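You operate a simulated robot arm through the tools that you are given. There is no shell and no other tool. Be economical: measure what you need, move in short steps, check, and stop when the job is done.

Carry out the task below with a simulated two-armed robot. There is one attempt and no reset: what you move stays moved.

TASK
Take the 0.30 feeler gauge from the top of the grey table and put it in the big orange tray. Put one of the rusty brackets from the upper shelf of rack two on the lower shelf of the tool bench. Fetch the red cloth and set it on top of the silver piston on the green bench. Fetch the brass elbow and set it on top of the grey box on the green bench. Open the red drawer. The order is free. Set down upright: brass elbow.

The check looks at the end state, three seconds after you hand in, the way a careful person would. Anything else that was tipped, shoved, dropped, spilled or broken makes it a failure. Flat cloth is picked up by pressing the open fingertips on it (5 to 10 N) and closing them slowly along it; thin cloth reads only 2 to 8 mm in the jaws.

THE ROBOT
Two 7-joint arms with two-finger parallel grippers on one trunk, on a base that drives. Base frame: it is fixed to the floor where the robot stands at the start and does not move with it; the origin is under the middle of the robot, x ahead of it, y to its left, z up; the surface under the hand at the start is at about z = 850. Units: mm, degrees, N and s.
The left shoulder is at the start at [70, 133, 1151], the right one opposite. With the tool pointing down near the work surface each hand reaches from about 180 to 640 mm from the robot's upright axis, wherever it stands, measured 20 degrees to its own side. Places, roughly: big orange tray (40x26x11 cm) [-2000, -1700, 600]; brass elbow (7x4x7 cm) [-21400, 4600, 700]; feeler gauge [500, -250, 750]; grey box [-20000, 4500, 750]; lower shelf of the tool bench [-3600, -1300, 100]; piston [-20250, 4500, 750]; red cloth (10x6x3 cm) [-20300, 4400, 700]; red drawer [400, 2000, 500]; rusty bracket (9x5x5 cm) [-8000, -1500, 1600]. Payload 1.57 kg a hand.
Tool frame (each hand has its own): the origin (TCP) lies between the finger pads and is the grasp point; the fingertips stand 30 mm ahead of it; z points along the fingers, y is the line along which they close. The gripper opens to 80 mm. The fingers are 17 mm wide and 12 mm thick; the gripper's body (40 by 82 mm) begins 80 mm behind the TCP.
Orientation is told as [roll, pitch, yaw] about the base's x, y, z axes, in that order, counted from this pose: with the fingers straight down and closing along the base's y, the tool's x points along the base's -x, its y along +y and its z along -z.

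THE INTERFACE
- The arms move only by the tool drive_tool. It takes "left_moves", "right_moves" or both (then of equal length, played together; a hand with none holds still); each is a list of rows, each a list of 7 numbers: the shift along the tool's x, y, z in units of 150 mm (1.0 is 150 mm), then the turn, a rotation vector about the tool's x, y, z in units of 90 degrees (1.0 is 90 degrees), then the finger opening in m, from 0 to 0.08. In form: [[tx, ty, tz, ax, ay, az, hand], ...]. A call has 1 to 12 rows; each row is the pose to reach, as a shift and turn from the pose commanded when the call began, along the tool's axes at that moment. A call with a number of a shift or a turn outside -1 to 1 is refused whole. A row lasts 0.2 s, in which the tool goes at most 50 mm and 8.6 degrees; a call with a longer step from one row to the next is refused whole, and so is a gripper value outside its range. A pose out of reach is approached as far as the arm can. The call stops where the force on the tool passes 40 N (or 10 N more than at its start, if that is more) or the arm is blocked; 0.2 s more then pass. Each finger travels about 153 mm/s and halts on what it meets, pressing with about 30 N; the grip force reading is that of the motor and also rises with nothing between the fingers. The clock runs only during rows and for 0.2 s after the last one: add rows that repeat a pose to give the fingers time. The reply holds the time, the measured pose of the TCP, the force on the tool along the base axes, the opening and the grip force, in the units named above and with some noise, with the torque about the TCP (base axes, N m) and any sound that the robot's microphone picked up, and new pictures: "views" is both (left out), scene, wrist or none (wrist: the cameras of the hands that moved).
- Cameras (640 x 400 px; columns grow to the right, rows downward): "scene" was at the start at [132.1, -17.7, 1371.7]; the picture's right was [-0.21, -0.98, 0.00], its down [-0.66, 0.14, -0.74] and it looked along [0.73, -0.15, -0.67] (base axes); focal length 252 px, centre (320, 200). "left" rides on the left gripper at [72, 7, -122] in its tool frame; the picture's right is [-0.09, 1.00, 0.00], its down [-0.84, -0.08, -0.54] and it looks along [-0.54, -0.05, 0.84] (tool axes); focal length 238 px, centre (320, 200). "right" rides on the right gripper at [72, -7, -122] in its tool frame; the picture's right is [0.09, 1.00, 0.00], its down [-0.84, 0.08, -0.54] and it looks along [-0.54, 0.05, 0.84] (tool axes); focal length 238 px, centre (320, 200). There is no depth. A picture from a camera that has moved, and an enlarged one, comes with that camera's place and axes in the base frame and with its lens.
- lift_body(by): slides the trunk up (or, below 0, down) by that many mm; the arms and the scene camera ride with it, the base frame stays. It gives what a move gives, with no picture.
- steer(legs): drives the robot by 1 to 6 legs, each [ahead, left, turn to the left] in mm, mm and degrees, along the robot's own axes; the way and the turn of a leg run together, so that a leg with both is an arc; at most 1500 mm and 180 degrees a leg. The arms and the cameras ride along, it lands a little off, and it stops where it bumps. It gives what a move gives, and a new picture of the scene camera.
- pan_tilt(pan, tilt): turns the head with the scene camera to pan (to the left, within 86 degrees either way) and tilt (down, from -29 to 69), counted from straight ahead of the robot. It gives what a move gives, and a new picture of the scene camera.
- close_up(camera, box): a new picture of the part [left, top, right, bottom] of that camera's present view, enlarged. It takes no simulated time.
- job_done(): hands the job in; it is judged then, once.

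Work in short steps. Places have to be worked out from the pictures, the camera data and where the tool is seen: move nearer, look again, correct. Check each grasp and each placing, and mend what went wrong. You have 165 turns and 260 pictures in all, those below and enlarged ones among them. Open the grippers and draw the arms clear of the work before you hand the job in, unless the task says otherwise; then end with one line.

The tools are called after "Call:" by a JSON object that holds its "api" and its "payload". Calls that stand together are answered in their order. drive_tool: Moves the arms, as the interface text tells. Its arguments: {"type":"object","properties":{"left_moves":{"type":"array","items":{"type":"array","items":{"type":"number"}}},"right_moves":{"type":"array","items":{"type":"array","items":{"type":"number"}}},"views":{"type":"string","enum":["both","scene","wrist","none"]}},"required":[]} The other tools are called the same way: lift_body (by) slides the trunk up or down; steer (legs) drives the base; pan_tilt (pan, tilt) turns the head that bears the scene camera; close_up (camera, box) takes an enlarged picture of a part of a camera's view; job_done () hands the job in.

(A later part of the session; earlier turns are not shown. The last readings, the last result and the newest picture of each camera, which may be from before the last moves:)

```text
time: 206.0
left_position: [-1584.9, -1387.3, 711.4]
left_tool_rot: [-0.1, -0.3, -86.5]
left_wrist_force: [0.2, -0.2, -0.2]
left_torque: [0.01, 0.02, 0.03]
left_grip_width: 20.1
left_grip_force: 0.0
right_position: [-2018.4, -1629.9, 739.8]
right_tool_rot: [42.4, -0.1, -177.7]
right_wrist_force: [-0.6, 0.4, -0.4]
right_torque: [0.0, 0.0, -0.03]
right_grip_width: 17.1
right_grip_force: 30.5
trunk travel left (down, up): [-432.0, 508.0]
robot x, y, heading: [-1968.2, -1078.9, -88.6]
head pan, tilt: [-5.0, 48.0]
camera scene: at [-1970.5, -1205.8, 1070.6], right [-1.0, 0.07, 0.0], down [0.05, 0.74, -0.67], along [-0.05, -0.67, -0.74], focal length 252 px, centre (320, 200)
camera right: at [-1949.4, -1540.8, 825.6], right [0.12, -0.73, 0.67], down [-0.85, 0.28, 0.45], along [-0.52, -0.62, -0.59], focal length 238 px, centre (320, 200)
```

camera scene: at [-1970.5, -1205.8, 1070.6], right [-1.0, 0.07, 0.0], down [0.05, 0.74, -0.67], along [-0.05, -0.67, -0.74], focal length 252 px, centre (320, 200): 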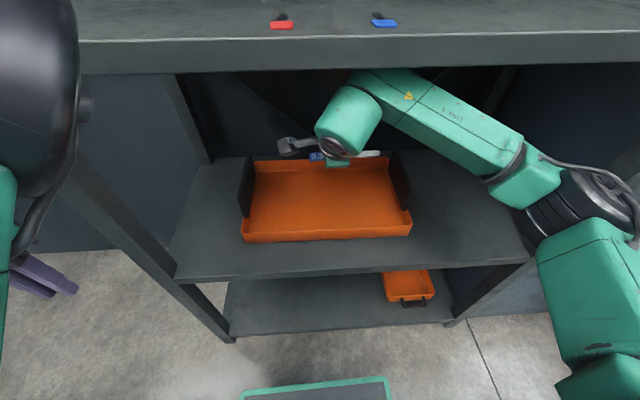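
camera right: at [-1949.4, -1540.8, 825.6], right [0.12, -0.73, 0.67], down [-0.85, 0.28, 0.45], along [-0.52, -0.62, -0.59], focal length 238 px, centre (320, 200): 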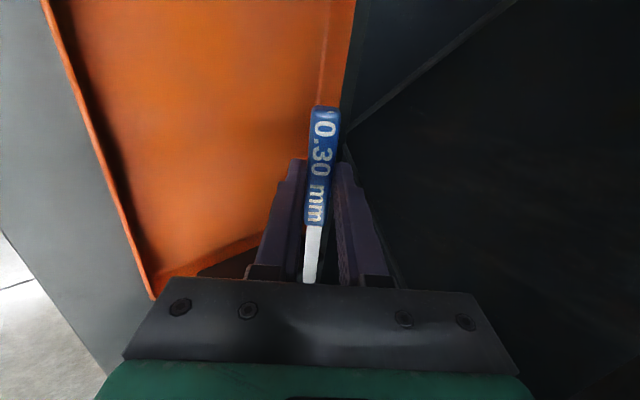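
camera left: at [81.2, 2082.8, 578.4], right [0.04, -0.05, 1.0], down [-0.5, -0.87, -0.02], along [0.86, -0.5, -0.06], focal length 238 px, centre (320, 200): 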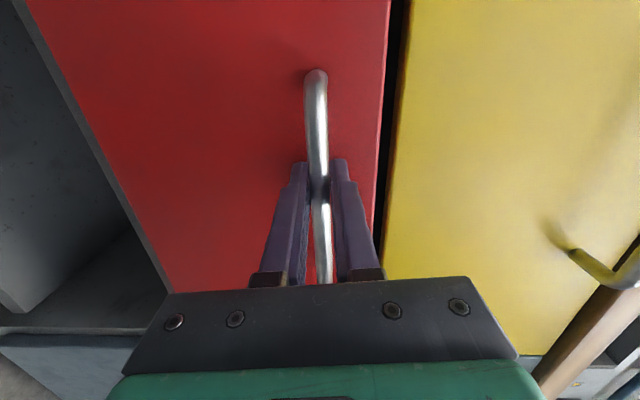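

Positioned over the tray centre (the small tray is below, on the bottom shelf). I'm lowering about 105 mm.

Call:
{"api": "drive_tool", "payload": {"right_moves": [[0, -0.18, 0.2, 0, 0, 0, 0], [0, -0.33, 0.36, 0, 0, 0, 0], [0, -0.42, 0.46, 0, 0, 0, 0], [0, -0.469, 0.518, 0, 0, 0, 0]], "views": "both"}}

```text
time: 207.0
left_position: [-1584.2, -1386.1, 712.3]
left_tool_rot: [-0.1, -0.3, -86.7]
left_wrist_force: [0.4, -0.5, 0.5]
left_torque: [-0.04, -0.01, -0.01]
left_grip_width: 20.0
left_grip_force: 0.1
right_position: [-2017.5, -1630.7, 636.4]
right_tool_rot: [42.5, 0.0, -178.0]
right_wrist_force: [0.7, -0.5, -1.1]
right_torque: [0.01, 0.03, 0.0]
right_grip_width: 16.6
right_grip_force: 29.9
trunk travel left (down, up): [-432.0, 508.0]
robot x, y, heading: [-1966.6, -1077.3, -88.5]
head pan, tilt: [-5.0, 48.0]
camera scene: at [-1970.4, -1205.8, 1070.6], right [-1.0, 0.07, 0.0], down [0.05, 0.74, -0.67], along [-0.05, -0.67, -0.74], focal length 252 px, centre (320, 200)
camera right: at [-1948.6, -1542.0, 721.4], right [0.12, -0.73, 0.67], down [-0.85, 0.28, 0.45], along [-0.52, -0.62, -0.58], focal length 238 px, centre (320, 200)
```

scene: 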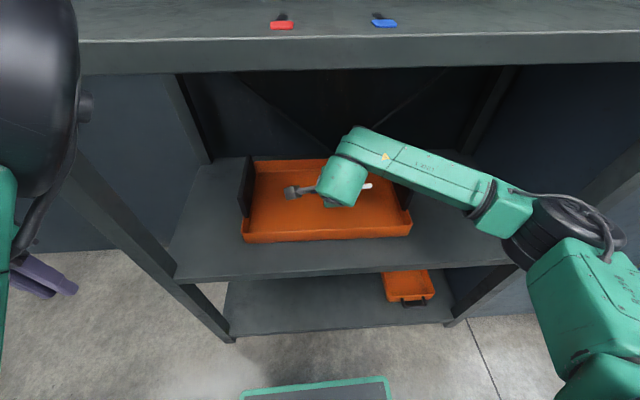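
right: 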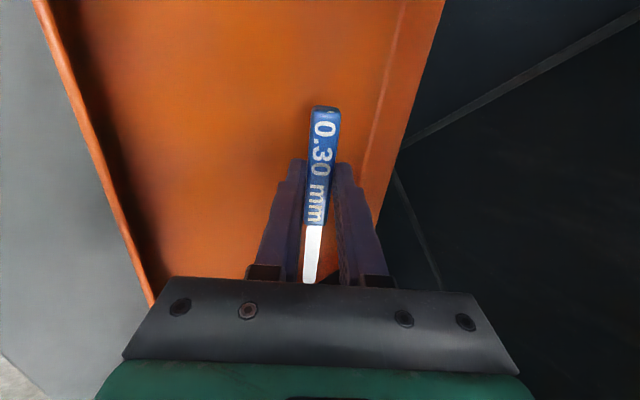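

I'm lowering a further 12 mm and opening.

Call:
{"api": "drive_tool", "payload": {"right_moves": [[0, -0.054, 0.06, 0, 0, 0, 0], [0, -0.054, 0.06, 0, 0, 0, 0.02], [0, -0.054, 0.06, 0, 0, 0, 0.035], [0, -0.054, 0.06, 0, 0, 0, 0.045], [0, -0.054, 0.06, 0, 0, 0, 0.045]], "views": "both"}}

```text
time: 208.2
left_position: [-1585.1, -1385.6, 711.7]
left_tool_rot: [-0.1, -0.4, -86.7]
left_wrist_force: [0.5, 0.4, 0.2]
left_torque: [0.01, 0.0, -0.03]
left_grip_width: 19.8
left_grip_force: 0.0
right_position: [-2018.1, -1632.2, 624.5]
right_tool_rot: [42.6, -0.1, -177.8]
right_wrist_force: [-0.8, 0.0, 0.9]
right_torque: [-0.03, -0.02, -0.02]
right_grip_width: 44.8
right_grip_force: 0.1
trunk travel left (down, up): [-432.0, 508.0]
robot x, y, heading: [-1966.9, -1081.6, -88.9]
head pan, tilt: [-5.0, 48.0]
camera scene: at [-1970.4, -1205.8, 1070.6], right [-1.0, 0.07, 0.0], down [0.05, 0.74, -0.67], along [-0.05, -0.67, -0.74], focal length 252 px, centre (320, 200)
camera right: at [-1948.7, -1542.1, 709.6], right [0.12, -0.73, 0.67], down [-0.85, 0.28, 0.45], along [-0.52, -0.62, -0.58], focal length 238 px, centre (320, 200)
```

scene: 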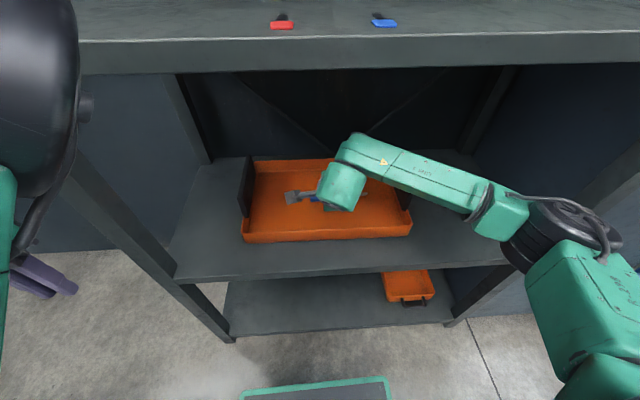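
right: 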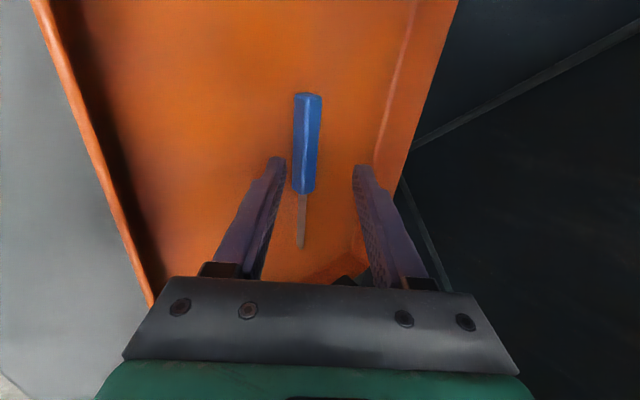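

The gauge lies in the tray. I'm withdrawing up and back.

Call:
{"api": "drive_tool", "payload": {"right_moves": [[0, 0.15, -0.16, 0, 0, 0, 0.045], [0, 0.33, -0.36, 0, 0, 0, 0.045], [0, 0.49, -0.54, 0, 0, 0, 0.045]], "views": "none"}}

Call:
{"api": "drive_tool", "payload": {"right_moves": [[0, -0.2, -0.2, 0, 0, 0, 0.045], [0, -0.42, -0.4, 0, 0, 0, 0.045], [0, -0.65, -0.6, 0, 0, 0, 0.045], [0, -0.88, -0.8, 0, 0, 0, 0.045]], "views": "scene"}}

```text
time: 209.0
left_position: [-1585.2, -1386.7, 712.8]
left_tool_rot: [-0.2, -0.3, -86.7]
left_wrist_force: [0.1, 0.7, -0.8]
left_torque: [0.02, 0.01, -0.01]
left_grip_width: 20.1
left_grip_force: 0.0
right_position: [-2018.2, -1631.1, 734.1]
right_tool_rot: [42.6, -0.1, -177.8]
right_wrist_force: [0.2, -0.5, -0.6]
right_torque: [0.0, 0.01, -0.04]
right_grip_width: 44.8
right_grip_force: 0.1
trunk travel left (down, up): [-432.0, 508.0]
robot x, y, heading: [-1965.9, -1081.5, -88.5]
head pan, tilt: [-5.0, 48.0]
```

```text
time: 210.0
left_position: [-1585.0, -1385.9, 713.7]
left_tool_rot: [-0.1, -0.3, -86.8]
left_wrist_force: [0.9, 0.2, 0.5]
left_torque: [0.04, 0.01, -0.04]
left_grip_width: 19.7
left_grip_force: 0.1
right_position: [-2023.2, -1450.7, 733.4]
right_tool_rot: [42.5, 0.0, -177.9]
right_wrist_force: [0.2, 0.2, 0.9]
right_torque: [-0.01, 0.04, -0.03]
right_grip_width: 45.1
right_grip_force: 0.0
trunk travel left (down, up): [-432.0, 508.0]
robot x, y, heading: [-1964.8, -1079.1, -88.8]
head pan, tilt: [-5.0, 48.0]
camera scene: at [-1970.2, -1205.8, 1070.6], right [-1.0, 0.07, 0.0], down [0.05, 0.74, -0.67], along [-0.05, -0.67, -0.74], focal length 252 px, centre (320, 200)
```

scene: 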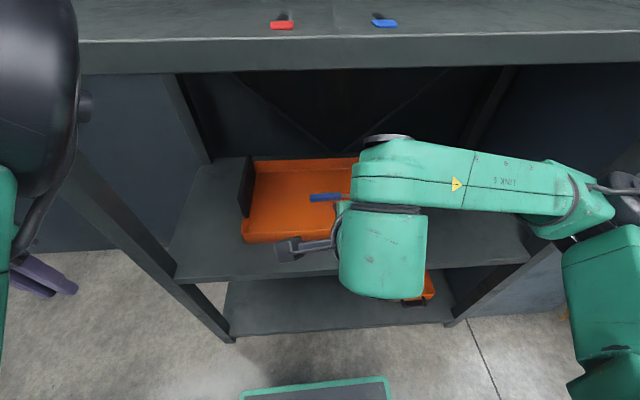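

The gauge is done. I'm backing off, raising the trunk and turning to face −x to look down the lane.

Call:
{"api": "steer", "payload": {"legs": [[-370, 0, 0], [0, 0, -90]]}}

Call:
{"api": "lift_body", "payload": {"by": 400}}

Call:
{"api": "pan_tilt", "payload": {"pan": -10, "tilt": 20}}

```text
time: 216.2
left_position: [-2283.2, -1098.4, 708.7]
left_tool_rot: [-0.4, 0.0, -176.1]
left_wrist_force: [0.1, -0.3, 0.8]
left_torque: [0.01, -0.01, 0.01]
left_grip_width: 19.9
left_grip_force: 0.0
right_position: [-2349.7, -665.0, 730.9]
right_tool_rot: [42.1, -0.4, 93.3]
right_wrist_force: [0.3, -0.5, 0.3]
right_torque: [0.02, 0.02, 0.0]
right_grip_width: 44.9
right_grip_force: 0.1
trunk travel left (down, up): [-432.0, 508.0]
robot x, y, heading: [-1977.4, -707.9, -178.2]
head pan, tilt: [-5.0, 48.0]
stopped in leg 2: the robot was blocked; the commanded pose is now the measured one
camera scene: at [-2106.9, -713.1, 1070.1], right [0.06, 1.0, 0.01], down [0.74, -0.04, -0.67], along [-0.67, 0.04, -0.74], focal length 252 px, centre (320, 200)
```

scene: 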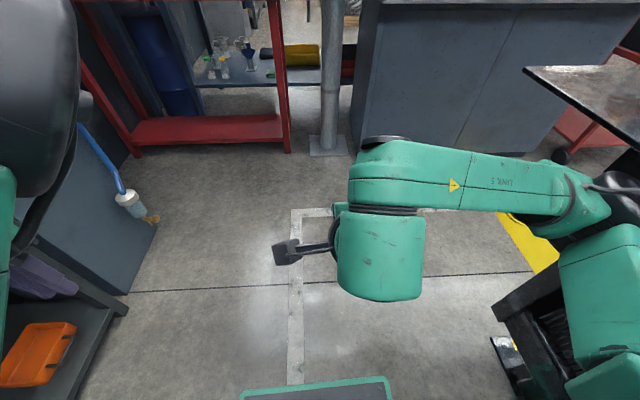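

```text
time: 217.5
left_position: [-2280.9, -1095.8, 789.0]
left_tool_rot: [-0.1, -0.1, -176.2]
left_wrist_force: [-0.1, 0.8, -0.4]
left_torque: [0.02, -0.01, 0.01]
left_grip_width: 20.0
left_grip_force: 0.1
right_position: [-2310.1, -664.9, 746.6]
right_tool_rot: [29.7, 0.2, 94.0]
right_wrist_force: [-0.3, 0.4, -0.1]
right_torque: [-0.05, 0.01, 0.01]
right_grip_width: 45.0
right_grip_force: 0.1
trunk travel left (down, up): [-507.0, 433.0]
robot x, y, heading: [-1972.8, -713.9, -178.6]
head pan, tilt: [-5.0, 48.0]
stopped: the arm was blocked; the commanded pose is now the measured one
```

```text
time: 218.4
left_position: [-2281.0, -1096.7, 784.5]
left_tool_rot: [-0.2, -0.1, -176.1]
left_wrist_force: [-0.4, 0.2, -0.7]
left_torque: [-0.02, 0.03, 0.02]
left_grip_width: 20.2
left_grip_force: 0.1
right_position: [-2311.9, -664.3, 745.9]
right_tool_rot: [30.2, 0.2, 93.8]
right_wrist_force: [-0.2, 0.3, 0.3]
right_torque: [0.01, 0.0, 0.04]
right_grip_width: 44.7
right_grip_force: 0.2
trunk travel left (down, up): [-507.0, 433.0]
robot x, y, heading: [-1975.1, -709.8, -178.4]
head pan, tilt: [-10.0, 20.0]
camera scene: at [-2117.4, -702.5, 1188.1], right [0.15, 0.99, 0.0], down [0.34, -0.05, -0.94], along [-0.93, 0.14, -0.34], focal length 252 px, centre (320, 200)
```

scene: 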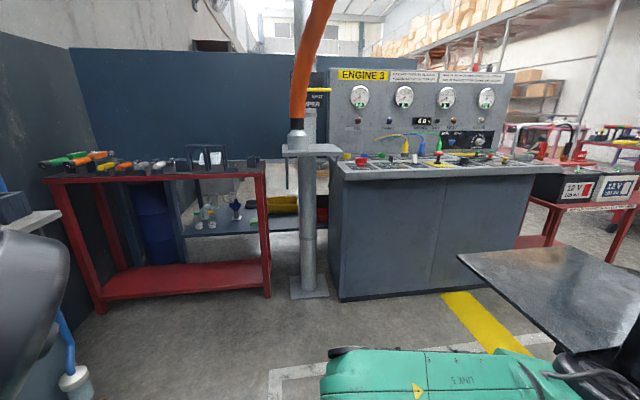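

The right arm got caught under a plate projecting from the engine. I'm lowering back, sliding away (−y), then raising.

Call:
{"api": "lift_body", "payload": {"by": -75}}

Call:
{"api": "steer", "payload": {"legs": [[0, 220, 0]]}}

Call:
{"api": "pan_tilt", "payload": {"pan": -50, "tilt": 25}}

```text
time: 219.5
left_position: [-2279.6, -1097.3, 710.4]
left_tool_rot: [-0.3, -0.2, -176.3]
left_wrist_force: [0.6, 0.5, 0.3]
left_torque: [0.01, 0.0, -0.01]
left_grip_width: 20.3
left_grip_force: 0.1
right_position: [-2311.5, -665.3, 671.5]
right_tool_rot: [30.3, 0.2, 93.8]
right_wrist_force: [0.2, -1.4, 0.6]
right_torque: [0.0, -0.01, 0.0]
right_grip_width: 45.0
right_grip_force: 0.1
trunk travel left (down, up): [-432.0, 508.0]
robot x, y, heading: [-1978.5, -710.8, -178.7]
head pan, tilt: [-10.0, 20.0]
```

```text
time: 221.2
left_position: [-2274.0, -1317.5, 711.9]
left_tool_rot: [-0.1, -0.1, -176.3]
left_wrist_force: [-0.4, 0.3, 0.2]
left_torque: [0.01, 0.02, -0.02]
left_grip_width: 19.8
left_grip_force: 0.0
right_position: [-2305.9, -885.2, 672.4]
right_tool_rot: [30.3, 0.4, 93.9]
right_wrist_force: [-0.2, 0.3, 0.2]
right_torque: [-0.02, -0.03, -0.02]
right_grip_width: 44.8
right_grip_force: 0.0
trunk travel left (down, up): [-432.0, 508.0]
robot x, y, heading: [-1965.3, -930.4, -178.3]
head pan, tilt: [-10.0, 20.0]
camera scene: at [-2110.3, -921.2, 1113.2], right [0.15, 0.99, 0.0], down [0.34, -0.05, -0.94], along [-0.93, 0.14, -0.34], focal length 252 px, centre (320, 200)
```

scene: 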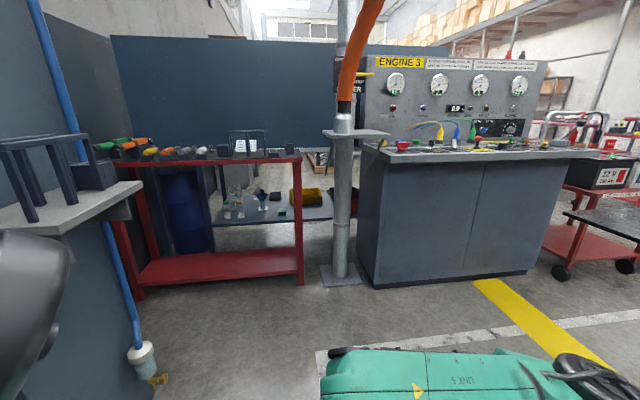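

```text
time: 222.3
left_position: [-2273.6, -1314.9, 712.0]
left_tool_rot: [-0.1, -0.1, -176.2]
left_wrist_force: [-0.3, -0.3, -0.1]
left_torque: [0.0, 0.02, -0.01]
left_grip_width: 19.9
left_grip_force: 0.0
right_position: [-2305.8, -884.1, 671.6]
right_tool_rot: [30.3, 0.3, 93.9]
right_wrist_force: [0.1, 0.3, -0.3]
right_torque: [0.04, 0.01, 0.0]
right_grip_width: 45.0
right_grip_force: 0.1
trunk travel left (down, up): [-432.0, 508.0]
robot x, y, heading: [-1967.9, -930.7, -178.5]
head pan, tilt: [-50.0, 25.0]
camera scene: at [-2079.5, -865.1, 1105.1], right [0.75, 0.66, 0.0], down [0.28, -0.32, -0.91], along [-0.6, 0.68, -0.42], focal length 252 px, centre (320, 200)
```

scene: 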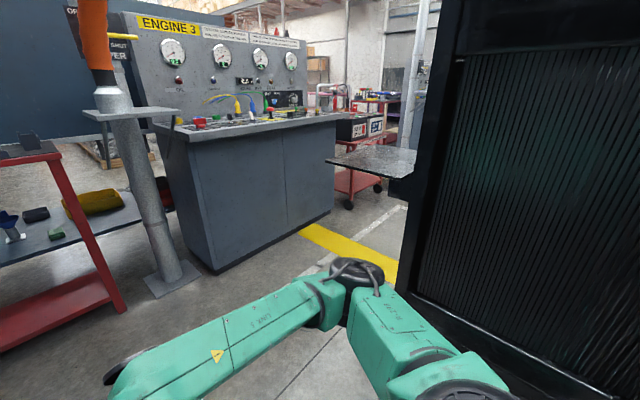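

Bay layout is clear: the red bench with tools at x≈−3550, y −840…−1500 is the tool bench, and the exit is the yellow-striped gap between engine and console. I'm raising the trunk and moving to the gap.

Call:
{"api": "lift_body", "payload": {"by": 300}}

Call:
{"api": "lift_body", "payload": {"by": 200}}

Call:
{"api": "steer", "payload": {"legs": [[1000, 0, 0], [0, 0, -91.5]]}}

Call:
{"api": "pan_tilt", "payload": {"pan": 0, "tilt": 30}}

```text
time: 225.3
left_position: [-2274.0, -1316.7, 1012.6]
left_tool_rot: [0.0, -0.1, -176.1]
left_wrist_force: [1.1, 0.4, -0.4]
left_torque: [0.04, -0.01, 0.05]
left_grip_width: 19.8
left_grip_force: 0.0
right_position: [-2306.2, -883.7, 972.3]
right_tool_rot: [30.3, 0.3, 93.9]
right_wrist_force: [0.8, 0.1, 0.4]
right_torque: [0.02, -0.03, -0.03]
right_grip_width: 44.9
right_grip_force: 0.0
trunk travel left (down, up): [-732.0, 208.0]
robot x, y, heading: [-1968.1, -930.5, -178.4]
head pan, tilt: [-50.0, 25.0]
```

```text
time: 227.5
left_position: [-2273.1, -1316.6, 1212.1]
left_tool_rot: [0.0, 0.0, -176.2]
left_wrist_force: [0.0, -0.7, 0.1]
left_torque: [0.04, 0.01, -0.01]
left_grip_width: 20.2
left_grip_force: 0.1
right_position: [-2306.3, -884.2, 1170.9]
right_tool_rot: [30.3, 0.5, 93.9]
right_wrist_force: [-0.7, 0.3, -0.4]
right_torque: [0.02, 0.0, 0.01]
right_grip_width: 45.1
right_grip_force: 0.0
trunk travel left (down, up): [-932.0, 8.0]
robot x, y, heading: [-1968.5, -934.8, -178.2]
head pan, tilt: [-50.0, 25.0]
```

```text
time: 236.6
left_position: [-3347.4, -633.0, 1211.7]
left_tool_rot: [-0.1, -0.2, 91.5]
left_wrist_force: [-0.1, -0.1, 0.2]
left_torque: [0.01, 0.0, 0.0]
left_grip_width: 20.0
left_grip_force: 0.1
right_position: [-2913.8, -617.8, 1172.5]
right_tool_rot: [30.3, 0.2, 1.5]
right_wrist_force: [0.2, 0.5, 0.1]
right_torque: [-0.01, 0.0, 0.02]
right_grip_width: 45.2
right_grip_force: 0.1
trunk travel left (down, up): [-932.0, 8.0]
robot x, y, heading: [-2974.6, -954.6, 89.4]
head pan, tilt: [-50.0, 25.0]
camera scene: at [-2904.3, -846.0, 1605.1], right [0.63, -0.77, 0.0], down [-0.33, -0.27, -0.91], along [0.7, 0.57, -0.42], focal length 252 px, centre (320, 200)
```

scene: 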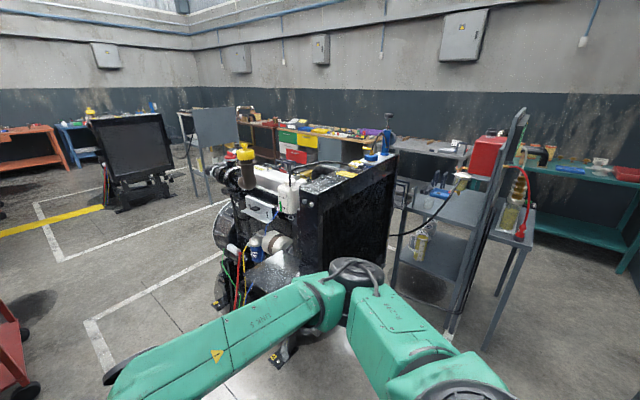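

```text
time: 237.8
left_position: [-3346.4, -632.2, 1212.4]
left_tool_rot: [0.0, -0.2, 91.6]
left_wrist_force: [-0.1, 0.2, 0.3]
left_torque: [0.01, 0.02, 0.0]
left_grip_width: 20.2
left_grip_force: 0.0
right_position: [-2913.3, -618.1, 1171.5]
right_tool_rot: [30.3, 0.3, 1.5]
right_wrist_force: [0.6, -0.3, 0.3]
right_torque: [0.02, 0.02, -0.01]
right_grip_width: 45.1
right_grip_force: 0.0
trunk travel left (down, up): [-932.0, 8.0]
robot x, y, heading: [-2974.0, -953.2, 89.2]
head pan, tilt: [0.0, 30.0]
camera scene: at [-2974.0, -813.8, 1597.1], right [1.0, -0.01, 0.0], down [-0.01, -0.5, -0.87], along [0.01, 0.87, -0.5], focal length 252 px, centre (320, 200)
```

scene: 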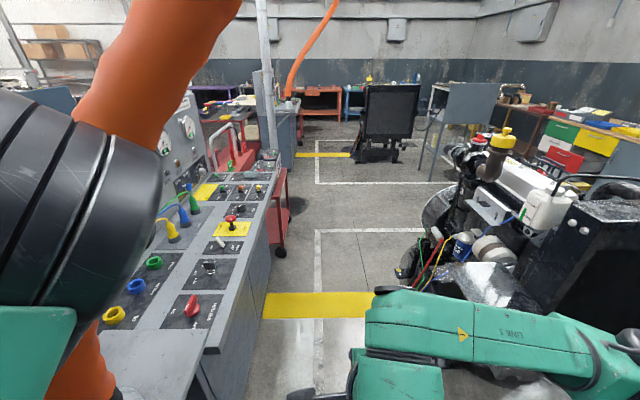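

Clear view: the gap between console front (x≈−3200) and engine plate (x≈−2560) is straight ahead. I'm centring at x≈−2880 and driving through.

Call:
{"api": "steer", "payload": {"legs": [[0, -95, 0.5], [800, 0, 0], [1400, 0, 0]]}}

Call:
{"api": "pan_tilt", "payload": {"pan": 60, "tilt": 15}}

```text
time: 249.4
left_position: [-3278.1, 1561.9, 1213.0]
left_tool_rot: [-0.1, -0.1, 93.3]
left_wrist_force: [-0.9, 0.4, 0.9]
left_torque: [-0.03, -0.01, -0.02]
left_grip_width: 20.0
left_grip_force: 0.1
right_position: [-2846.9, 1589.4, 1171.9]
right_tool_rot: [30.4, 0.4, 3.4]
right_wrist_force: [-0.4, 0.0, 0.6]
right_torque: [-0.02, -0.01, -0.02]
right_grip_width: 45.0
right_grip_force: 0.1
trunk travel left (down, up): [-932.0, 8.0]
robot x, y, heading: [-2893.2, 1251.8, 91.2]
head pan, tilt: [0.0, 30.0]
camera scene: at [-2900.2, 1392.0, 1597.2], right [1.0, 0.02, 0.0], down [0.01, -0.5, -0.87], along [-0.02, 0.87, -0.5], focal length 252 px, centre (320, 200)
```

scene: 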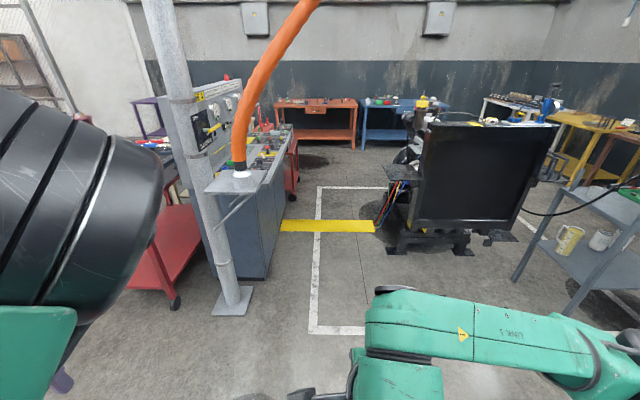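

```text
time: 250.7
left_position: [-3278.1, 1561.3, 1212.6]
left_tool_rot: [-0.1, -0.2, 93.3]
left_wrist_force: [-0.6, -0.2, 0.7]
left_torque: [-0.01, -0.04, 0.03]
left_grip_width: 20.3
left_grip_force: 0.0
right_position: [-2846.7, 1589.8, 1171.8]
right_tool_rot: [30.4, 0.5, 3.4]
right_wrist_force: [-0.3, 0.4, 0.4]
right_torque: [0.0, 0.0, 0.0]
right_grip_width: 45.0
right_grip_force: 0.2
trunk travel left (down, up): [-932.0, 8.0]
robot x, y, heading: [-2899.4, 1253.7, 91.0]
head pan, tilt: [60.0, 15.0]
camera scene: at [-2980.2, 1347.6, 1621.3], right [0.48, 0.88, 0.0], down [0.23, -0.13, -0.97], along [-0.85, 0.47, -0.26], focal length 252 px, centre (320, 200)
```

scene: 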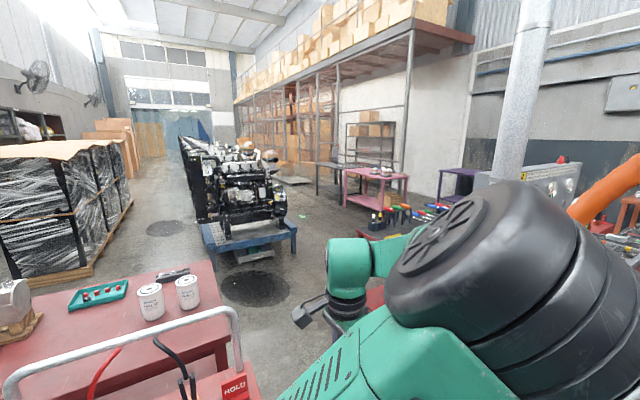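

West is an aisle past the red carts. I'm turning to face −x to view it straight.

Call:
{"api": "steer", "payload": {"legs": [[100, 0, 89]]}}

Call:
{"api": "pan_tilt", "payload": {"pan": -5, "tilt": 28}}

```text
time: 254.8
left_position: [-3280.1, 943.6, 1212.9]
left_tool_rot: [0.1, -0.2, -178.0]
left_wrist_force: [-0.6, 0.0, 0.0]
left_torque: [0.04, 0.0, -0.02]
left_grip_width: 20.1
left_grip_force: 0.2
right_position: [-3299.4, 1375.3, 1171.5]
right_tool_rot: [30.3, 0.4, 92.1]
right_wrist_force: [0.0, 0.6, 0.4]
right_torque: [0.01, -0.04, 0.03]
right_grip_width: 44.7
right_grip_force: 0.0
trunk travel left (down, up): [-932.0, 8.0]
robot x, y, heading: [-2962.2, 1320.9, 179.9]
head pan, tilt: [60.0, 15.0]
camera scene: at [-3059.7, 1236.4, 1621.4], right [-0.86, 0.5, 0.0], down [0.13, 0.22, -0.97], along [-0.49, -0.83, -0.26], focal length 252 px, centre (320, 200)
```

scene: 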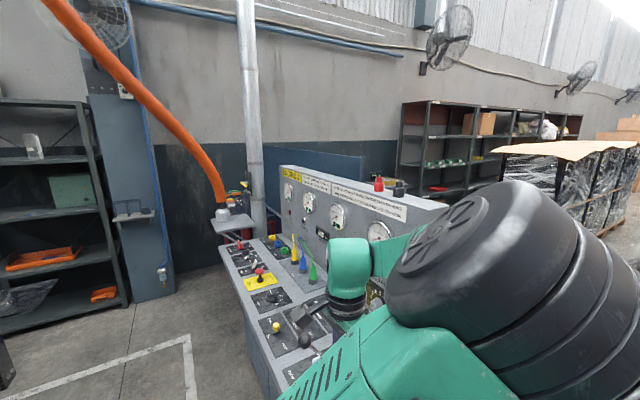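

```text
time: 256.2
left_position: [-3280.9, 942.6, 1212.0]
left_tool_rot: [-0.1, -0.2, -178.0]
left_wrist_force: [0.2, -0.1, 0.6]
left_torque: [0.02, 0.0, -0.03]
left_grip_width: 20.1
left_grip_force: 0.1
right_position: [-3298.1, 1376.1, 1171.9]
right_tool_rot: [30.3, 0.4, 92.0]
right_wrist_force: [-0.6, 0.0, -0.5]
right_torque: [0.03, 0.0, 0.01]
right_grip_width: 45.0
right_grip_force: 0.0
trunk travel left (down, up): [-932.0, 8.0]
robot x, y, heading: [-2963.4, 1315.6, 179.6]
head pan, tilt: [-5.0, 28.0]
camera scene: at [-3103.7, 1325.0, 1600.3], right [0.09, 1.0, 0.0], down [0.47, -0.04, -0.88], along [-0.88, 0.08, -0.47], focal length 252 px, centre (320, 200)
```

scene: 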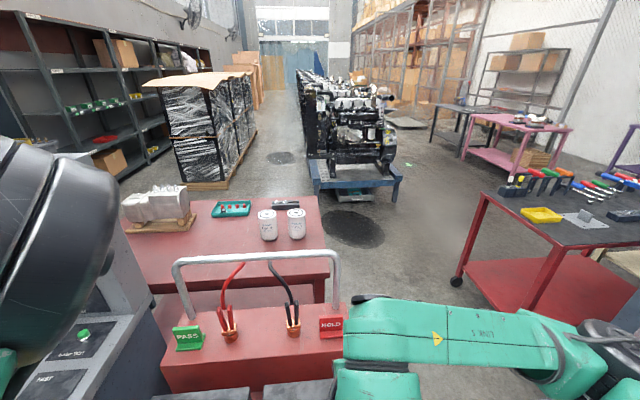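

Passage west is between the red cart/table (y<1480) and the other red bench (y>2500). I'm sliding right to y≈1990 and driving west.

Call:
{"api": "steer", "payload": {"legs": [[0, -670, 0], [1200, 0, 0], [1200, 0, 0]]}}

Call:
{"api": "pan_tilt", "payload": {"pan": 10, "tilt": 15}}

```text
time: 271.3
left_position: [-5683.2, 1653.0, 1213.0]
left_tool_rot: [-0.1, -0.2, -179.4]
left_wrist_force: [-0.3, -0.5, -0.4]
left_torque: [0.0, 0.03, -0.02]
left_grip_width: 20.2
left_grip_force: 0.1
right_position: [-5690.5, 2087.1, 1171.6]
right_tool_rot: [30.3, 0.3, 90.6]
right_wrist_force: [0.8, 0.1, 0.0]
right_torque: [-0.01, -0.01, -0.01]
right_grip_width: 44.7
right_grip_force: 0.0
trunk travel left (down, up): [-932.0, 8.0]
robot x, y, heading: [-5356.3, 2018.5, 178.4]
head pan, tilt: [-5.0, 28.0]
camera scene: at [-5496.5, 2030.8, 1600.4], right [0.12, 0.99, 0.0], down [0.47, -0.05, -0.88], along [-0.88, 0.1, -0.47], focal length 252 px, centre (320, 200)
```

scene: 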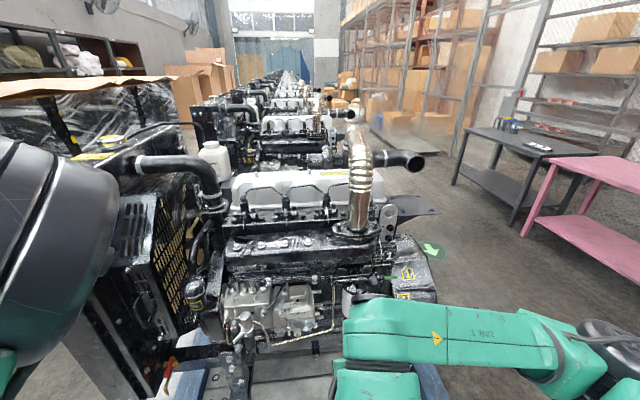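

```text
time: 272.0
left_position: [-5683.8, 1652.5, 1210.4]
left_tool_rot: [-0.1, -0.1, -179.4]
left_wrist_force: [0.1, -0.9, -0.8]
left_torque: [-0.03, 0.01, -0.03]
left_grip_width: 20.0
left_grip_force: 0.0
right_position: [-5691.4, 2084.8, 1170.9]
right_tool_rot: [30.3, 0.3, 90.6]
right_wrist_force: [0.2, -0.3, 0.5]
right_torque: [-0.03, 0.03, 0.03]
right_grip_width: 45.0
right_grip_force: 0.0
trunk travel left (down, up): [-932.0, 8.0]
robot x, y, heading: [-5351.7, 2020.4, 178.4]
head pan, tilt: [10.0, 15.0]
camera scene: at [-5499.4, 2006.7, 1621.2], right [-0.15, 0.99, 0.0], down [0.26, 0.04, -0.97], along [-0.96, -0.14, -0.26], focal length 252 px, centre (320, 200)
```

scene: 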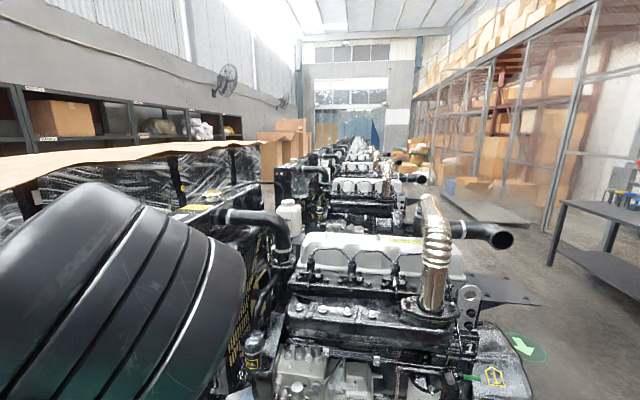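

The engine is right ahead. I'm backing off, then turning left 90° to face −y and driving down the cross aisle toward the racks.

Call:
{"api": "steer", "payload": {"legs": [[-230, 0, 0], [0, 0, 91], [700, 0, 0]]}}

Call:
{"api": "pan_tilt", "payload": {"pan": -25, "tilt": 18}}

```text
time: 281.0
left_position: [-4799.7, 973.3, 1212.3]
left_tool_rot: [-0.1, -0.2, -90.1]
left_wrist_force: [0.5, 0.0, -0.1]
left_torque: [-0.01, 0.01, -0.03]
left_grip_width: 20.2
left_grip_force: 0.0
right_position: [-5232.9, 971.1, 1171.6]
right_tool_rot: [30.3, 0.4, 179.8]
right_wrist_force: [0.2, 0.3, 0.6]
right_torque: [0.0, 0.04, -0.01]
right_grip_width: 45.0
right_grip_force: 0.0
trunk travel left (down, up): [-932.0, 8.0]
robot x, y, heading: [-5164.4, 1304.9, -92.6]
head pan, tilt: [10.0, 15.0]
camera scene: at [-5151.2, 1163.0, 1621.5], right [-0.99, -0.13, 0.0], down [-0.03, 0.26, -0.97], along [0.13, -0.96, -0.26], focal length 252 px, centre (320, 200)
```

scene: 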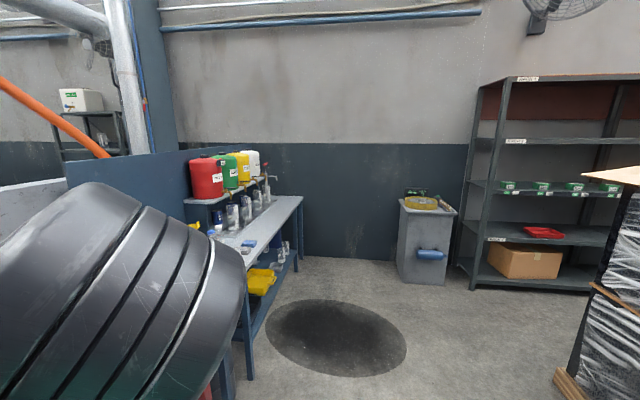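

```text
time: 282.0
left_position: [-4800.6, 971.5, 1211.3]
left_tool_rot: [-0.2, -0.1, -90.2]
left_wrist_force: [-0.5, -0.5, 0.1]
left_torque: [0.01, 0.0, 0.0]
left_grip_width: 20.1
left_grip_force: 0.0
right_position: [-5233.0, 971.5, 1171.5]
right_tool_rot: [30.4, 0.4, 179.8]
right_wrist_force: [0.3, 0.1, 0.4]
right_torque: [0.0, -0.01, 0.0]
right_grip_width: 45.2
right_grip_force: 0.0
trunk travel left (down, up): [-932.0, 8.0]
robot x, y, heading: [-5158.2, 1306.0, -92.3]
head pan, tilt: [-25.0, 18.0]
camera scene: at [-5206.4, 1170.6, 1616.4], right [-0.89, 0.46, 0.0], down [0.14, 0.27, -0.95], along [-0.44, -0.84, -0.31], focal length 252 px, centre (320, 200)
```

scene: 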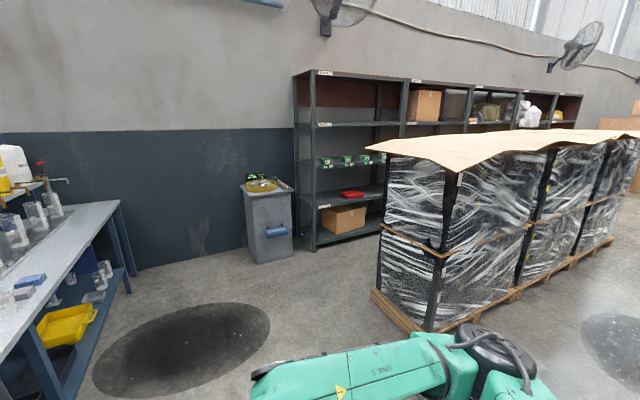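

Racks line the wall behind the pallets. I'm zooming in on their labels.

Call:
{"api": "close_up", "payload": {"camera": "scene", "box": [280, 50, 600, 250]}}

```text
2.00 times, centred on (440, 150) of scene
camera zoom: at [-5206.4, 1170.6, 1616.4], right [-0.89, 0.46, 0.0], down [0.14, 0.27, -0.95], along [-0.44, -0.84, -0.31], focal length 504 px, centre (80, 300)
```

zoom: 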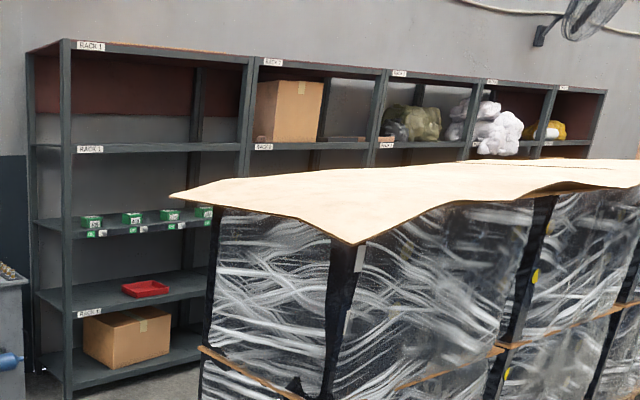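

Rack 2 is the second one (x≈−7500…−8500), upper shelf z≈1550, front y≈−1400. I'm driving into the lane between the racks and the pallets.

Call:
{"api": "steer", "payload": {"legs": [[1070, -227, 1.1], [1070, -227, 1.1], [0, -1000, 0]]}}

Call:
{"api": "pan_tilt", "payload": {"pan": -45, "tilt": 0}}

```text
time: 297.7
left_position: [-6296.4, -1131.0, 1211.6]
left_tool_rot: [-0.1, -0.1, -90.0]
left_wrist_force: [-0.1, 0.1, 0.5]
left_torque: [-0.01, 0.0, 0.01]
left_grip_width: 19.6
left_grip_force: 0.2
right_position: [-6729.0, -1135.0, 1172.8]
right_tool_rot: [30.3, 0.4, -180.0]
right_wrist_force: [-0.1, 0.2, -0.9]
right_torque: [0.02, 0.01, 0.05]
right_grip_width: 44.8
right_grip_force: 0.0
trunk travel left (down, up): [-932.0, 8.0]
robot x, y, heading: [-6661.7, -799.5, -92.0]
head pan, tilt: [-25.0, 18.0]
camera scene: at [-6703.6, -934.3, 1616.5], right [-0.89, 0.46, 0.0], down [0.14, 0.28, -0.95], along [-0.43, -0.85, -0.31], focal length 252 px, centre (320, 200)
```

scene: 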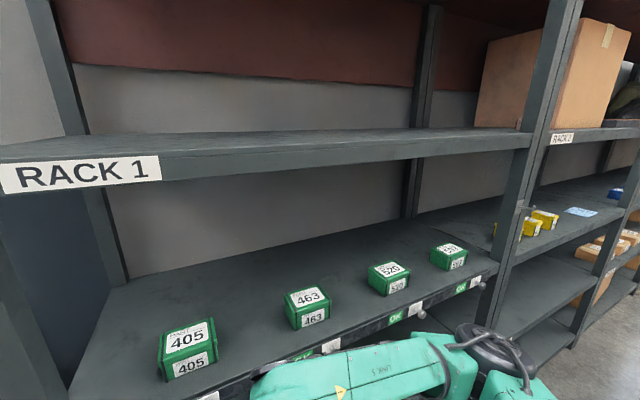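

```text
time: 298.6
left_position: [-6298.1, -1130.1, 1211.3]
left_tool_rot: [0.0, -0.1, -90.0]
left_wrist_force: [-0.4, -0.6, -0.5]
left_torque: [-0.03, 0.02, -0.03]
left_grip_width: 19.9
left_grip_force: 0.1
right_position: [-6730.9, -1135.0, 1172.5]
right_tool_rot: [30.3, 0.4, -179.9]
right_wrist_force: [1.4, 0.1, -0.4]
right_torque: [-0.01, -0.01, -0.01]
right_grip_width: 45.0
right_grip_force: 0.1
trunk travel left (down, up): [-932.0, 8.0]
robot x, y, heading: [-6664.3, -800.8, -92.1]
head pan, tilt: [-45.0, 0.0]
camera scene: at [-6728.6, -912.4, 1645.4], right [-0.68, 0.73, 0.0], down [0.0, 0.0, -1.0], along [-0.73, -0.68, 0.0], focal length 252 px, centre (320, 200)
```

scene: 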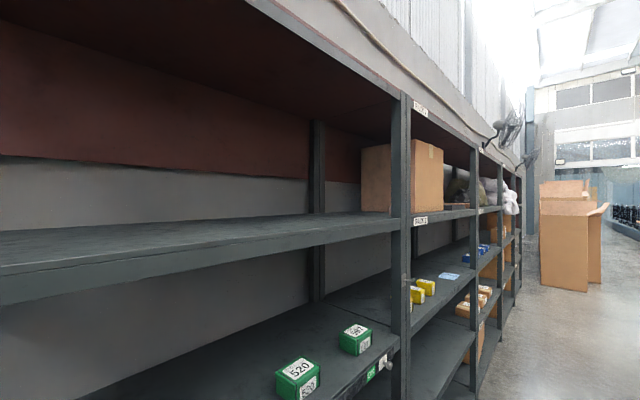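

Rack 2 starts at x≈−7750. I'm sliding right another 1450 mm.

Call:
{"api": "steer", "payload": {"legs": [[0, -700, 1], [0, -750, 1]]}}

Call:
{"api": "pan_tilt", "payload": {"pan": 0, "tilt": 0}}

```text
time: 306.0
left_position: [-7727.9, -1082.8, 1212.0]
left_tool_rot: [-0.2, -0.2, -88.0]
left_wrist_force: [0.3, 0.1, -0.1]
left_torque: [-0.01, 0.0, -0.02]
left_grip_width: 20.0
left_grip_force: 0.1
right_position: [-8160.8, -1101.9, 1170.6]
right_tool_rot: [30.2, 0.3, -178.0]
right_wrist_force: [0.6, -0.5, -0.8]
right_torque: [0.03, 0.01, -0.02]
right_grip_width: 44.9
right_grip_force: 0.0
trunk travel left (down, up): [-932.0, 8.0]
robot x, y, heading: [-8103.4, -762.4, -90.2]
head pan, tilt: [-45.0, 0.0]
camera scene: at [-8165.4, -879.4, 1645.5], right [-0.7, 0.71, 0.0], down [0.0, 0.0, -1.0], along [-0.71, -0.7, 0.0], focal length 252 px, centre (320, 200)
```

scene: 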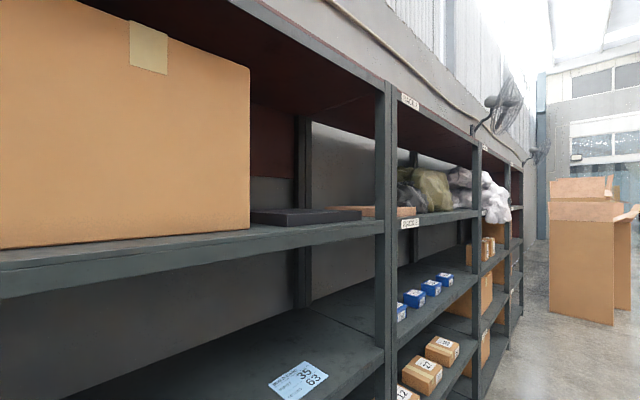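

```text
time: 307.1
left_position: [-7728.0, -1082.6, 1212.0]
left_tool_rot: [-0.1, -0.3, -88.0]
left_wrist_force: [-0.3, 0.3, -0.3]
left_torque: [0.02, 0.01, -0.04]
left_grip_width: 19.8
left_grip_force: 0.0
right_position: [-8161.2, -1101.5, 1171.7]
right_tool_rot: [30.3, 0.4, -178.0]
right_wrist_force: [-0.4, -0.4, -0.3]
right_torque: [0.01, -0.02, 0.0]
right_grip_width: 45.1
right_grip_force: 0.1
trunk travel left (down, up): [-932.0, 8.0]
robot x, y, heading: [-8105.4, -769.2, -89.9]
head pan, tilt: [0.0, 0.0]
camera scene: at [-8103.6, -905.9, 1645.5], right [-1.0, 0.0, 0.0], down [0.0, 0.0, -1.0], along [0.0, -1.0, 0.0], focal length 252 px, centre (320, 200)
```

scene: 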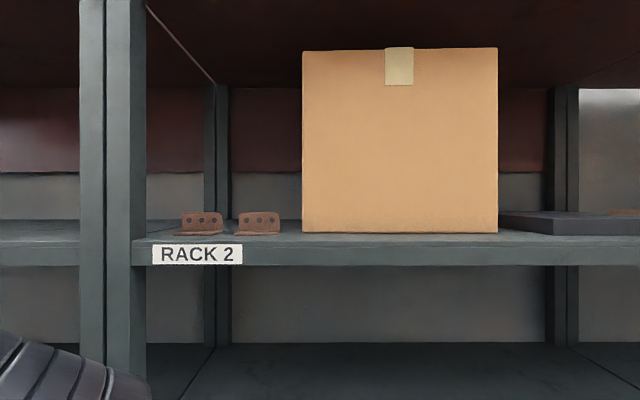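

Two rusty brackets sit left of the box on the upper shelf. I'm zooming in.

Call:
{"api": "close_up", "payload": {"camera": "scene", "box": [150, 190, 310, 270]}}

```text
4.00 times, centred on (230, 230) of scene
camera zoom: at [-8103.6, -905.9, 1645.5], right [-1.0, 0.0, 0.0], down [0.0, 0.0, -1.0], along [0.0, -1.0, 0.0], focal length 1008 px, centre (680, 80)
```

zoom: 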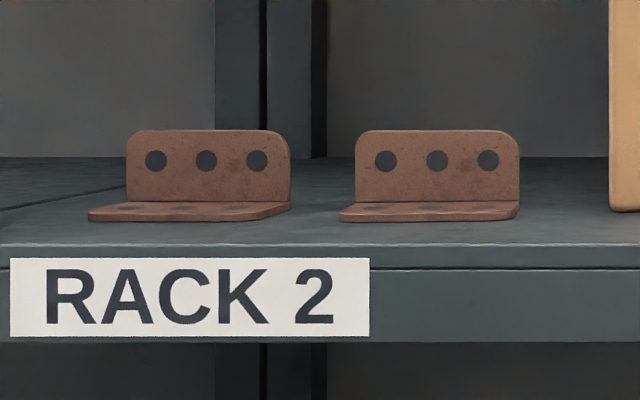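

Bracket 2: plate at about x −7972, y −1463, top z≈1618, shelf z≈1572. I'm raising the right hand in place (hand tilt 30°, closing front-back).

Call:
{"api": "drive_tool", "payload": {"right_moves": [[0, 0.15, -0.26, 0, 0, 0, 0.06], [0, 0.3, -0.52, 0, 0, 0, 0.06], [0, 0.45, -0.78, 0, 0, 0, 0.06], [0, 0.55, -0.95, 0, 0, 0, 0.06]], "views": "none"}}

Call:
{"api": "drive_tool", "payload": {"right_moves": [[0, 0.15, -0.26, 0, 0, 0, 0.06], [0, 0.3, -0.52, 0, 0, 0, 0.06], [0, 0.45, -0.78, 0, 0, 0, 0.06], [0, 0.55, -0.95, 0, 0, 0, 0.06]], "views": "none"}}

Call:
{"api": "drive_tool", "payload": {"right_moves": [[0, 0.15, -0.26, 0, 0, 0, 0.06], [0, 0.3, -0.52, 0, 0, 0, 0.06], [0, 0.45, -0.78, 0, 0, 0, 0.06], [0, 0.5, -0.87, 0, 0, 0, 0.06]], "views": "scene"}}

```text
time: 308.1
left_position: [-7729.2, -1082.7, 1212.2]
left_tool_rot: [0.0, -0.3, -88.1]
left_wrist_force: [0.2, 0.0, 0.1]
left_torque: [0.01, 0.0, 0.0]
left_grip_width: 19.9
left_grip_force: 0.0
right_position: [-8163.6, -1097.6, 1338.0]
right_tool_rot: [30.2, 0.3, -177.9]
right_wrist_force: [0.5, 1.1, -0.1]
right_torque: [0.02, 0.01, -0.02]
right_grip_width: 59.7
right_grip_force: 0.2
trunk travel left (down, up): [-932.0, 8.0]
robot x, y, heading: [-8102.8, -765.1, -90.1]
head pan, tilt: [0.0, 0.0]
```

```text
time: 309.1
left_position: [-7728.7, -1081.5, 1212.4]
left_tool_rot: [-0.1, -0.1, -88.0]
left_wrist_force: [-0.3, -0.5, -0.9]
left_torque: [-0.05, -0.02, 0.0]
left_grip_width: 20.1
left_grip_force: 0.0
right_position: [-8163.3, -1100.3, 1502.4]
right_tool_rot: [30.3, 0.3, -177.9]
right_wrist_force: [0.2, 0.8, -0.1]
right_torque: [-0.02, -0.01, -0.01]
right_grip_width: 60.0
right_grip_force: 0.1
trunk travel left (down, up): [-932.0, 8.0]
robot x, y, heading: [-8106.2, -769.1, -90.0]
head pan, tilt: [0.0, 0.0]
```

```text
time: 310.1
left_position: [-7728.5, -1083.2, 1211.1]
left_tool_rot: [-0.1, -0.2, -88.0]
left_wrist_force: [-0.4, -0.2, 0.0]
left_torque: [0.02, -0.01, 0.02]
left_grip_width: 20.2
left_grip_force: 0.0
right_position: [-8162.4, -1101.1, 1647.9]
right_tool_rot: [30.6, 0.4, -177.8]
right_wrist_force: [0.5, -0.3, -0.2]
right_torque: [-0.02, 0.0, -0.02]
right_grip_width: 60.0
right_grip_force: 0.1
right hand out of reach, approached as far as the arm can: row 4
trunk travel left (down, up): [-932.0, 8.0]
robot x, y, heading: [-8100.0, -766.9, -90.3]
head pan, tilt: [0.0, 0.0]
camera scene: at [-8102.4, -905.7, 1645.5], right [-1.0, 0.0, 0.0], down [0.0, 0.0, -1.0], along [0.0, -1.0, 0.0], focal length 252 px, centre (320, 200)
```

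scene: 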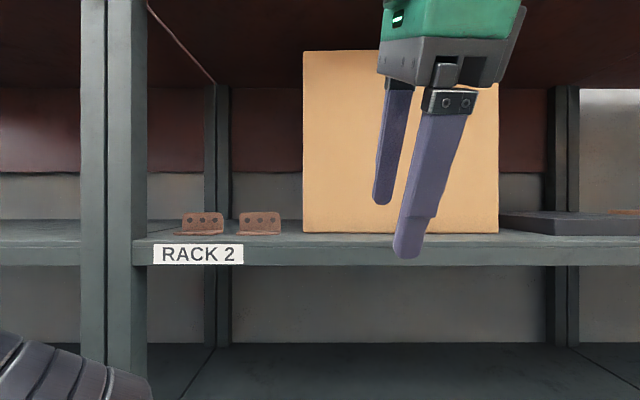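

Reach works. I'm shifting the robot left 190 and ahead 110.

Call:
{"api": "steer", "payload": {"legs": [[110, 190, 0]]}}

Call:
{"api": "drive_tool", "payload": {"right_moves": [[0, 0.26, 0.1, 0, 0, 0, 0.06], [0, 0.52, 0.25, 0, 0, 0, 0.06], [0, 0.75, 0.35, 0, 0, 0, 0.06]], "views": "both"}}

```text
time: 311.8
left_position: [-7544.8, -1193.0, 1214.3]
left_tool_rot: [0.2, -0.3, -88.2]
left_wrist_force: [-1.6, 0.5, -0.5]
left_torque: [-0.03, -0.01, -0.04]
left_grip_width: 20.0
left_grip_force: 0.0
right_position: [-7983.7, -1207.9, 1648.5]
right_tool_rot: [30.5, 0.7, -178.1]
right_wrist_force: [-0.4, -0.5, -0.5]
right_torque: [-0.09, -0.04, -0.02]
right_grip_width: 59.8
right_grip_force: 0.1
trunk travel left (down, up): [-932.0, 8.0]
robot x, y, heading: [-7913.8, -874.3, -90.4]
head pan, tilt: [0.0, 0.0]
camera scene: at [-7921.0, -1013.1, 1645.8], right [-1.0, 0.01, 0.0], down [0.0, 0.0, -1.0], along [-0.01, -1.0, 0.0], focal length 252 px, centre (320, 200)
```

scene: 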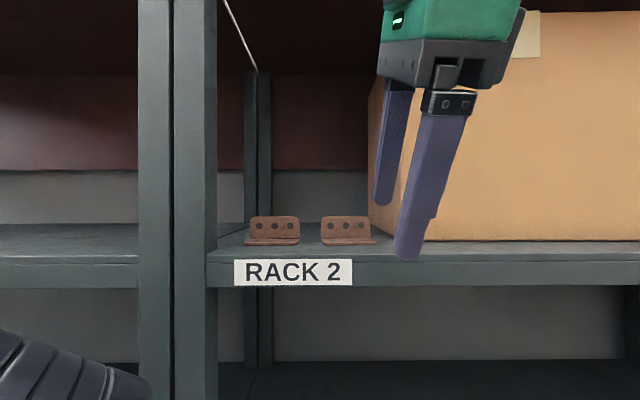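

```text
time: 312.6
left_position: [-7542.7, -1193.9, 1212.9]
left_tool_rot: [0.0, -0.1, -88.3]
left_wrist_force: [-0.6, -0.8, 0.1]
left_torque: [0.03, -0.05, 0.0]
left_grip_width: 20.2
left_grip_force: 0.0
right_position: [-7978.7, -1307.0, 1631.8]
right_tool_rot: [30.6, 0.6, -178.1]
right_wrist_force: [0.1, -1.3, 0.3]
right_torque: [0.0, 0.01, 0.04]
right_grip_width: 60.1
right_grip_force: 0.0
right hand out of reach, approached as far as the arm can: row 2, 3
trunk travel left (down, up): [-932.0, 8.0]
robot x, y, heading: [-7913.2, -876.3, -90.5]
head pan, tilt: [0.0, 0.0]
camera scene: at [-7917.3, -1016.8, 1645.4], right [-1.0, 0.01, 0.0], down [0.0, 0.0, -1.0], along [-0.01, -1.0, 0.0], focal length 252 px, centre (320, 200)
camera right: at [-7910.3, -1238.3, 1733.9], right [0.12, -0.85, 0.51], down [-0.85, 0.18, 0.5], along [-0.52, -0.49, -0.7], focal length 238 px, centre (320, 200)
```

scene: 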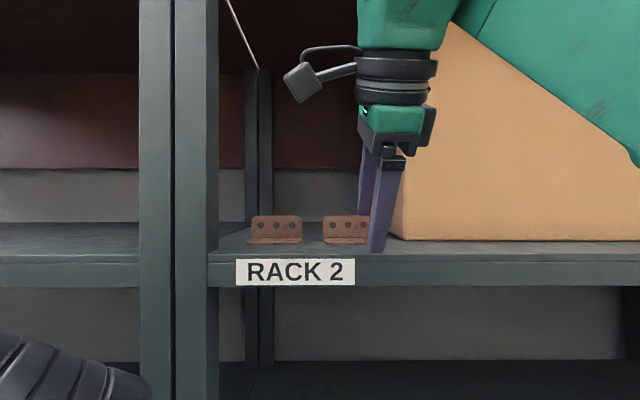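
right: 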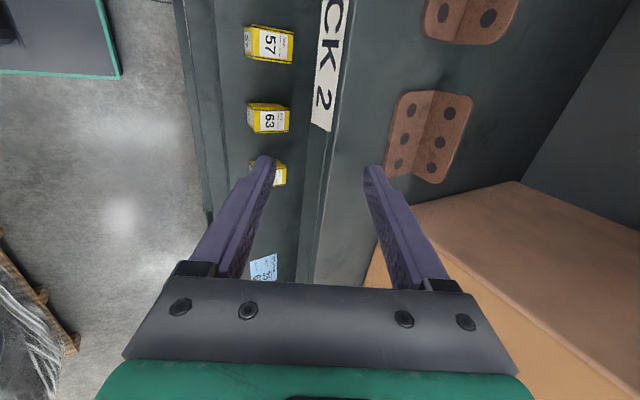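

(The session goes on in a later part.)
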